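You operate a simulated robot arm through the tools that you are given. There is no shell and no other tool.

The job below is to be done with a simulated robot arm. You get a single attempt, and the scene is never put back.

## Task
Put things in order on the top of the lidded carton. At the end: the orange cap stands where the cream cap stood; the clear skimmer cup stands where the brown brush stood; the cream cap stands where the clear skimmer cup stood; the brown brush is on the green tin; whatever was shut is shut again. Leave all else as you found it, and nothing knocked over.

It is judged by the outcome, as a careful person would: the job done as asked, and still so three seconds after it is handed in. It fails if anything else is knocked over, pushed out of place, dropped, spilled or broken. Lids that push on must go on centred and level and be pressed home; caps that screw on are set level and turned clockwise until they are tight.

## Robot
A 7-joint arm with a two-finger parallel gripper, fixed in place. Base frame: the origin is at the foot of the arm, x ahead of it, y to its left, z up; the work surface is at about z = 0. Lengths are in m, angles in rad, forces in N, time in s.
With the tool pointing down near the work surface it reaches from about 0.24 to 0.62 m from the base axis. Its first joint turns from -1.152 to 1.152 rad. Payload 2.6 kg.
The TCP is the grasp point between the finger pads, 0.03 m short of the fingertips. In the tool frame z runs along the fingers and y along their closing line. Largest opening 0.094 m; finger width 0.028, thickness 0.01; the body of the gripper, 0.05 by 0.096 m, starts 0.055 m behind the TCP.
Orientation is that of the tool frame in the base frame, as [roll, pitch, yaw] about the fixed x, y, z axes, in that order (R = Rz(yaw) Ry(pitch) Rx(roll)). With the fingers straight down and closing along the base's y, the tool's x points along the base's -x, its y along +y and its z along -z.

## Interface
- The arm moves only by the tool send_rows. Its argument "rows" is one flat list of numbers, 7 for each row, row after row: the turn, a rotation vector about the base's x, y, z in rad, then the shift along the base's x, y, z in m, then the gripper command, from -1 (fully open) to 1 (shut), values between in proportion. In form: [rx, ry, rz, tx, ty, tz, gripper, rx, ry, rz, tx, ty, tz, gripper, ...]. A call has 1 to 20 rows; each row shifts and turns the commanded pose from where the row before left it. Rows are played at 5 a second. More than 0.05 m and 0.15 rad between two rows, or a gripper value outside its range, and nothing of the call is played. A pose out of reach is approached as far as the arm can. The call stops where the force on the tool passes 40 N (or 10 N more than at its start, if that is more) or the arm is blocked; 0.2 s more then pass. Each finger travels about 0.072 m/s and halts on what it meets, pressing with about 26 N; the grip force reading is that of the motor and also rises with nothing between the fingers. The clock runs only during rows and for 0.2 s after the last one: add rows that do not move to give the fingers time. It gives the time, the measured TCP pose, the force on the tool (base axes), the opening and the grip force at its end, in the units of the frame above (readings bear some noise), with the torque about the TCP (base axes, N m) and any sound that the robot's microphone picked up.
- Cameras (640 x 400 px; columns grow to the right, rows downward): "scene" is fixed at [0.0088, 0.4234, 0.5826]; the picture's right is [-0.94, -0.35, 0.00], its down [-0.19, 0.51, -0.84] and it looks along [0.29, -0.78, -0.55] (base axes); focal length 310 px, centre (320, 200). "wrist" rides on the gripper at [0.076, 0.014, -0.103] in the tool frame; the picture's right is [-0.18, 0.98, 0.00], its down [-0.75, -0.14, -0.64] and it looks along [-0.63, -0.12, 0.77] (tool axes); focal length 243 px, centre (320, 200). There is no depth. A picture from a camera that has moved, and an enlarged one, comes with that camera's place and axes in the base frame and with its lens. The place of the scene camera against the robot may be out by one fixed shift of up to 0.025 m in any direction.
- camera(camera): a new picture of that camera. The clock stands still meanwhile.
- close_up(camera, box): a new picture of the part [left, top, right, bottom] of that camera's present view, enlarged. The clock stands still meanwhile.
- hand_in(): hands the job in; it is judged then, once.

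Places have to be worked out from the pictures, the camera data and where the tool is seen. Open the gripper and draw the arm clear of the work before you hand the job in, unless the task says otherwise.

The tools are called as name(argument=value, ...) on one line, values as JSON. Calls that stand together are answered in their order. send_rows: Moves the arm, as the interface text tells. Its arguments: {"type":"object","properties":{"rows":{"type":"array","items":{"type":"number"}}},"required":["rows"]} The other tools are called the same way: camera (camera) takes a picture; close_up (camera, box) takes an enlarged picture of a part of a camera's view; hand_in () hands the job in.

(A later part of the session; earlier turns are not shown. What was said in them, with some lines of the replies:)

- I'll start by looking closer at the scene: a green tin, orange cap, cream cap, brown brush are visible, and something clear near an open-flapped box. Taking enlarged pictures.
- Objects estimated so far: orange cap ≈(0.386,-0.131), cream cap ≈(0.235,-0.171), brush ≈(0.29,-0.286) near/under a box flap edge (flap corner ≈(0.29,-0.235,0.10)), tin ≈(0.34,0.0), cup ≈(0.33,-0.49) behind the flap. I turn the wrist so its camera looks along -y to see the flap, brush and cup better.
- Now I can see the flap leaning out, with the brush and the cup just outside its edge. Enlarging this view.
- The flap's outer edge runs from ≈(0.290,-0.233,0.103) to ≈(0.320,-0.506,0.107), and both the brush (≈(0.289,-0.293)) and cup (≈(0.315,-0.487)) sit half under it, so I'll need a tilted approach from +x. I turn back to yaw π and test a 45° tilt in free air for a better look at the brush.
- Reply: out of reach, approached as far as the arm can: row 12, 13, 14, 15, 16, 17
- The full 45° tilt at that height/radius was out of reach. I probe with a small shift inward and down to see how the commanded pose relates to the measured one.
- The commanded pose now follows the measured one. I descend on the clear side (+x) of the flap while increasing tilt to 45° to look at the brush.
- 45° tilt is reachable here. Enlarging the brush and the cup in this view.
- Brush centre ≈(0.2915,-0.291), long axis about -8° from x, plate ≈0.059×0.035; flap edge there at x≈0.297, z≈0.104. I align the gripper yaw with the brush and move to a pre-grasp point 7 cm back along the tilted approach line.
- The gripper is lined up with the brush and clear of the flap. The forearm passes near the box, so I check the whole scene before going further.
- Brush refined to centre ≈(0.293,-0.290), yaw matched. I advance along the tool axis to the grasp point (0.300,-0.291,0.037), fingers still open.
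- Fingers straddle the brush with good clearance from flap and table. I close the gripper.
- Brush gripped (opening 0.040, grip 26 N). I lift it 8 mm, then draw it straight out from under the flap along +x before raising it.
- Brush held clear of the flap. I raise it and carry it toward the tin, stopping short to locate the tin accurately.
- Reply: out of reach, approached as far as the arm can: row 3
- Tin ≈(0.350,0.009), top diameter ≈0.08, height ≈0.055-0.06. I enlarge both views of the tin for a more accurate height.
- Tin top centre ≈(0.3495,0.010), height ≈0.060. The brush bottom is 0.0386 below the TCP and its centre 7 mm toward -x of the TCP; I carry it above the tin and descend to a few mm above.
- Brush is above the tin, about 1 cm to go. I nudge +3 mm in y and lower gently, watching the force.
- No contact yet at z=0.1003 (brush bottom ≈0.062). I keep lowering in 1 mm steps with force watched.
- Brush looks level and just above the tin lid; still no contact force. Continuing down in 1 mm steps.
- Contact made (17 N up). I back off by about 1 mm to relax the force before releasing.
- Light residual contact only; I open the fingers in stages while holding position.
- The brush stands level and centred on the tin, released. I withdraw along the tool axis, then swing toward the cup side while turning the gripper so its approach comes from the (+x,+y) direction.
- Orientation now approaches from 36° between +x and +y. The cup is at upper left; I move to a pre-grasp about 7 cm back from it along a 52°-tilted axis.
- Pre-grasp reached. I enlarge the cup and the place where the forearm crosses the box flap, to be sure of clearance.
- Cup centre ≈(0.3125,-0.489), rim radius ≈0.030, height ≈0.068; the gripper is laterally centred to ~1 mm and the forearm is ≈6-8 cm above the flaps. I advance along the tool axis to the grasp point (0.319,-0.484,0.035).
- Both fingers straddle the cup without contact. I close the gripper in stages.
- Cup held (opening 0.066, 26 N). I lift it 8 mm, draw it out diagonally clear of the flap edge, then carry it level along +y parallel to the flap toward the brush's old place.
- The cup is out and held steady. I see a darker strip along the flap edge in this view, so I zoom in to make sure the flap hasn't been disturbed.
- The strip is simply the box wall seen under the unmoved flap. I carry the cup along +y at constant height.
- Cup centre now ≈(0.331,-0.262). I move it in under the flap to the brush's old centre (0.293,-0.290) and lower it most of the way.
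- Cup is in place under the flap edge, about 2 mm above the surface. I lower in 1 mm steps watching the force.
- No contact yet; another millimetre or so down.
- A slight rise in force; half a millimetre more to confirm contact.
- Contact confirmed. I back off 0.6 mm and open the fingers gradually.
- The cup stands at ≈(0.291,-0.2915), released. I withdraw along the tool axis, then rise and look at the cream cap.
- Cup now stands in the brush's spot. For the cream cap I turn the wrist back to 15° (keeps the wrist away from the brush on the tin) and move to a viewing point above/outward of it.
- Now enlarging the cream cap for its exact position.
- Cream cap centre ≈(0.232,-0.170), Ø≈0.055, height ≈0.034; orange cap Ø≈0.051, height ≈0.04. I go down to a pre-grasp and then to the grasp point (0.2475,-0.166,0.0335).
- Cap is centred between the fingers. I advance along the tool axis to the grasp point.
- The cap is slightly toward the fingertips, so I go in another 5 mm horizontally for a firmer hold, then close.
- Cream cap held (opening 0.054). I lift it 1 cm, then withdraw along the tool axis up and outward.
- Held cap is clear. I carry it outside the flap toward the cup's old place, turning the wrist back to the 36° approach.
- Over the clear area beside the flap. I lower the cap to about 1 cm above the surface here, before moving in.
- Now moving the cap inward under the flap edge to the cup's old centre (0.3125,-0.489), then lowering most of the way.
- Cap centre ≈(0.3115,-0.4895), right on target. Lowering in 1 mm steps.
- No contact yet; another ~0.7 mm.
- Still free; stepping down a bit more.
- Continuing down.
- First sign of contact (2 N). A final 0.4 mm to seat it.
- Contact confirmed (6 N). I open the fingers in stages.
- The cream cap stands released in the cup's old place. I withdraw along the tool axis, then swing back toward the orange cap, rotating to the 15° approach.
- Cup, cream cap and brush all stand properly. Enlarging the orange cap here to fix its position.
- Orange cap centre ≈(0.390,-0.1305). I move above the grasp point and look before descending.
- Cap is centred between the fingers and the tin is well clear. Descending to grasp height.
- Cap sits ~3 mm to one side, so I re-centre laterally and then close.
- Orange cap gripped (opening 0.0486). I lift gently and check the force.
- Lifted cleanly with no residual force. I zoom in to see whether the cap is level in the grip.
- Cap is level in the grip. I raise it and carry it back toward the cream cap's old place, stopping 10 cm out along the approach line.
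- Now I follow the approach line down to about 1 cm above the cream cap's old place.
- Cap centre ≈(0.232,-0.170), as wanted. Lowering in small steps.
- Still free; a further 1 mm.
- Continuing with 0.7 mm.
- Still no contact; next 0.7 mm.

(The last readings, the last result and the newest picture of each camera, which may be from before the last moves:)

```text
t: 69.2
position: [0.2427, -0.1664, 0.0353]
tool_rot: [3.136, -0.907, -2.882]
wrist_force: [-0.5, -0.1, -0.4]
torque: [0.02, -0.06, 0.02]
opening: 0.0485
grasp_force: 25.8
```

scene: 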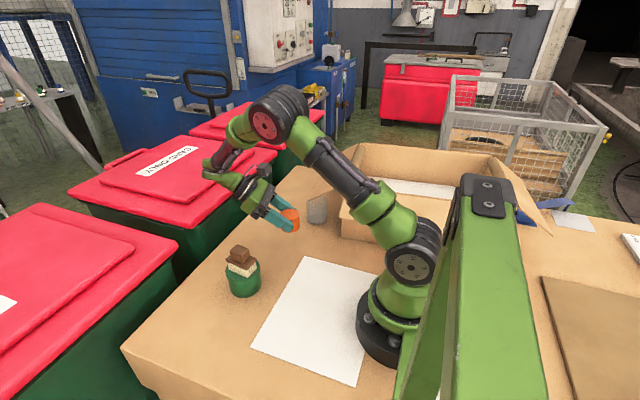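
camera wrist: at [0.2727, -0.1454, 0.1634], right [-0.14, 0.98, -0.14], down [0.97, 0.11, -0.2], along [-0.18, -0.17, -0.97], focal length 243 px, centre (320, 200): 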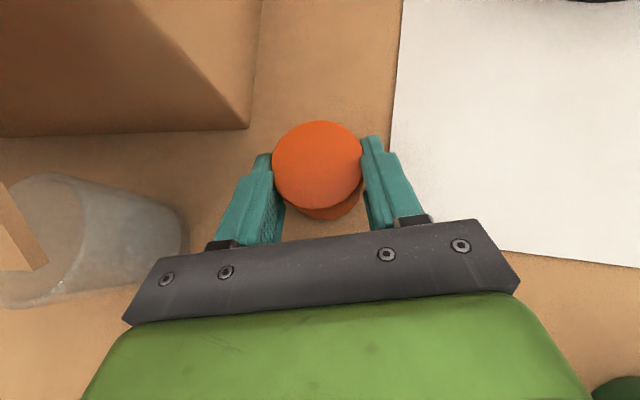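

Next 0.7 mm down.

send_rows(rows=[0, 0, 0, 0, 0, -0.0007, 1, 0, 0, 0, 0, 0, 0, 1])

```text
t: 69.8
position: [0.2434, -0.166, 0.034]
tool_rot: [3.137, -0.907, -2.882]
wrist_force: [-1.2, 0.3, 2.5]
torque: [-0.07, 0.02, 0.0]
opening: 0.0488
grasp_force: 26.2
```

Contact is starting (2.5 N); 0.4 mm more to seat it.

send_rows(rows=[0, 0, 0, 0, 0, -0.0004, 1, 0, 0, 0, 0, 0, 0, 1])

```text
t: 70.4
position: [0.2426, -0.1666, 0.0351]
tool_rot: [3.138, -0.908, -2.884]
wrist_force: [-1.2, 2.2, 18.8]
torque: [-0.11, 0.1, -0.06]
opening: 0.0483
grasp_force: 26.8
```

Seated (19 N). I back off 0.4 mm and open the fingers in stages.

send_rows(rows=[0, 0, 0, 0, 0, 0.0005, 1, 0, 0, 0, 0, 0, 0, -0.2, 0, 0, 0, 0, 0, 0, -0.5, 0, 0, 0, 0, 0, 0, -0.8, 0, 0, 0, 0, 0, 0, -0.8])

camera(camera="wrist")

```text
t: 71.6
position: [0.2443, -0.1663, 0.0351]
tool_rot: [3.137, -0.908, -2.881]
wrist_force: [-0.4, 0.0, -0.2]
torque: [0.02, 0.01, 0.03]
opening: 0.0846
grasp_force: 0.0
```

```text
taken
camera wrist: at [0.2731, -0.1444, 0.1582], right [-0.14, 0.98, -0.14], down [0.97, 0.11, -0.2], along [-0.18, -0.17, -0.97], focal length 243 px, centre (320, 200)
```

wrist: 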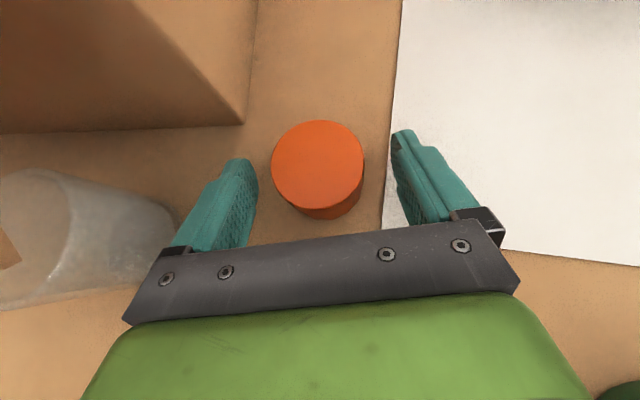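

Orange cap stands released. I withdraw along the approach line and rise clear.

send_rows(rows=[0, 0, 0, 0.0153, 0.0039, 0.0123, -0.8, 0, 0, 0, 0.0153, 0.0039, 0.0123, -0.8, 0, 0, 0, 0.0153, 0.0039, 0.0123, -0.8, 0, 0, 0, 0.0153, 0.0039, 0.0123, -0.8, 0, 0, 0, 0.0153, 0.0039, 0.0123, -1, 0, 0, 0, 0.01, -0.01, 0.025, -1, 0, 0, 0, 0.01, -0.01, 0.02, -1, 0, 0, 0, 0, 0, 0, -1])

camera(camera="wrist")

camera(camera="scene")

```text
t: 73.4
position: [0.3404, -0.1675, 0.1409]
tool_rot: [3.136, -0.908, -2.88]
wrist_force: [-0.1, -0.4, 0.3]
torque: [0.02, 0.0, 0.03]
opening: 0.0942
grasp_force: 0.3
```

```text
taken
camera wrist: at [0.37, -0.1452, 0.2654], right [-0.14, 0.98, -0.14], down [0.97, 0.11, -0.2], along [-0.18, -0.17, -0.97], focal length 243 px, centre (320, 200)
```

wrist: 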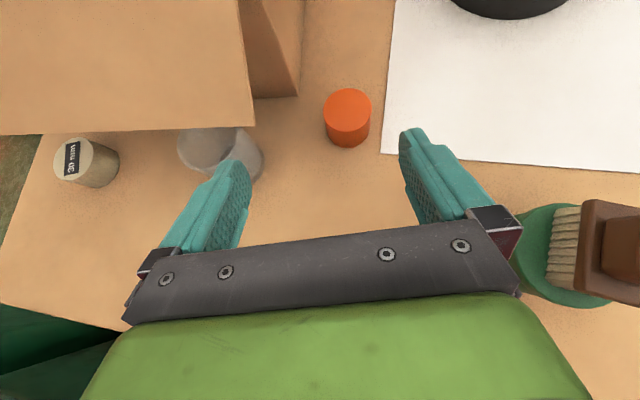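

```text
taken
```

scene: 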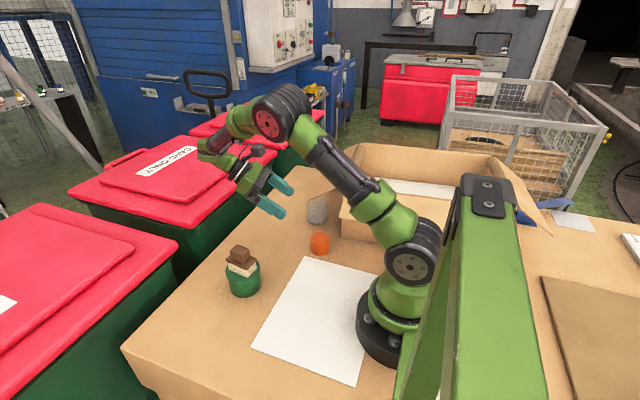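

All four items stand as asked. I bring the tool upright and raise the arm clear, then compare the final state with the initial pictures.

send_rows(rows=[0.0335, -0.1256, 0, 0, -0.004, 0.022, -1, 0.0335, -0.1256, 0, 0, -0.004, 0.022, -1, 0.0335, -0.1256, 0, 0, -0.004, 0.022, -1, 0.0335, -0.1256, 0, 0, -0.004, 0.022, -1, 0.0335, -0.1256, 0, 0, -0.004, 0.022, -1, 0.0335, -0.1256, 0, 0, -0.004, 0.022, -1, 0.0335, -0.1256, 0, 0, -0.004, 0.022, -1, 0, 0, 0, 0, 0, 0.01, -1, 0, 0, 0, 0, 0, 0, -1])

camera(camera="scene")

close_up(camera="scene", box=[200, 140, 400, 320])

close_up(camera="scene", box=[210, 245, 280, 305])

camera(camera="wrist")

```text
t: 75.4
position: [0.3395, -0.1934, 0.3045]
tool_rot: [3.138, 0.004, -2.881]
wrist_force: [-0.7, -1.0, 0.1]
torque: [0.0, 0.02, 0.0]
opening: 0.0943
grasp_force: 0.0
```

```text
taken
```

scene: 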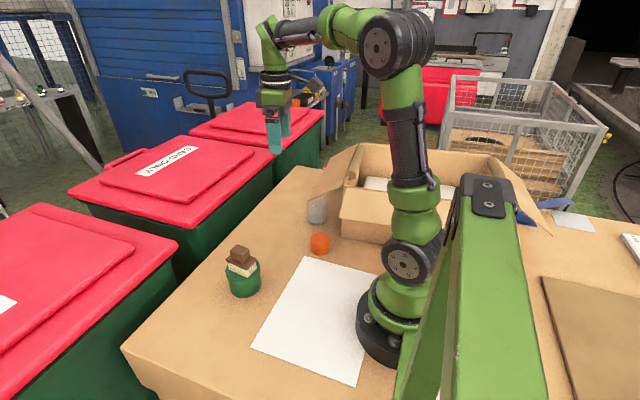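

```text
2.22 times, centred on (300, 230) of scene
camera zoom: at [0.0088, 0.4234, 0.5826], right [-0.94, -0.35, 0.0], down [-0.19, 0.51, -0.84], along [0.29, -0.78, -0.55], focal length 688 px, centre (364, 133)
```

zoom: 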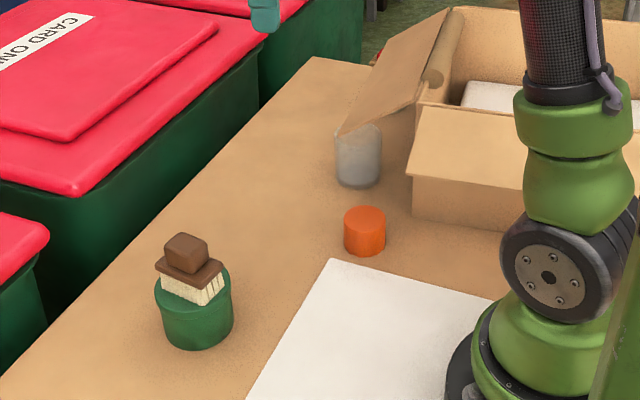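

```text
6.67 times, centred on (245, 275) of scene
camera zoom: at [0.0088, 0.4234, 0.5826], right [-0.94, -0.35, 0.0], down [-0.19, 0.51, -0.84], along [0.29, -0.78, -0.55], focal length 2064 px, centre (820, -300)
```

zoom: 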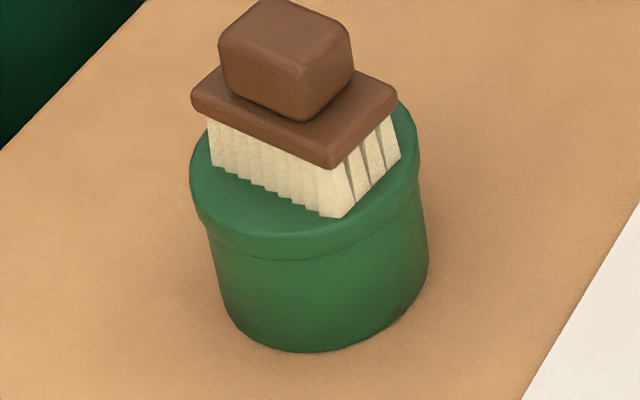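

```text
taken
camera wrist: at [0.2632, -0.2007, 0.4078], right [-0.08, 1.0, 0.01], down [0.76, 0.05, 0.64], along [0.64, 0.05, -0.76], focal length 243 px, centre (320, 200)
```

wrist: 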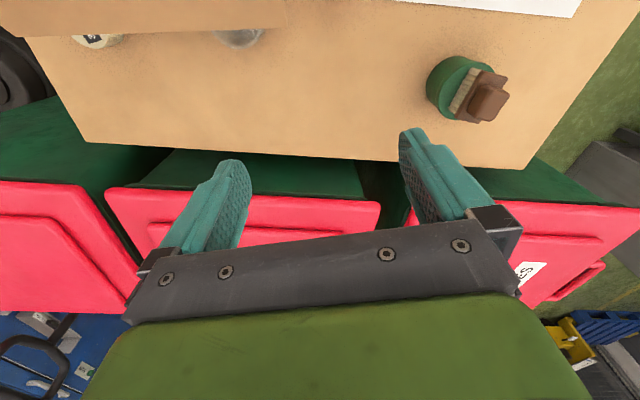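

The tin is exactly where it was, with the brush centred and level on its lid. The orange cap is in the cream cap's spot, the cup in the brush's spot and the cream cap in the cup's spot. The flaps are unchanged, the gripper is open and the arm is clear, so I hand in.

hand_in()

```text
The job is handed in.
```

The rearrangement is finished and handed in. All four items are in their new places, upright and released, in the last pictures before hand-in.

| Item | Now stands | Final position, x, y (m) |
|---|---|---|
| Brown brush | Level and centred on the green tin's lid | about (0.350, 0.010) |
| Clear skimmer cup | Where the brush stood | about (0.291, -0.292) |
| Cream cap | Where the cup stood | about (0.312, -0.489) |
| Orange cap | Where the cream cap stood | about (0.232, -0.170) |

- **Accuracy:** I worked these positions out from the camera views and arm readings. Each is within about 2 to 3 mm of its target.
- **Other things:** The tin did not move and its lid stayed on. The box flaps look unmoved, and I opened nothing.
- **Under the flap:** The brush and cup spots are half under a box flap. I reached them with the gripper tilted and felt no contact with the flap.

The gripper is open and the arm is raised clear of the work.
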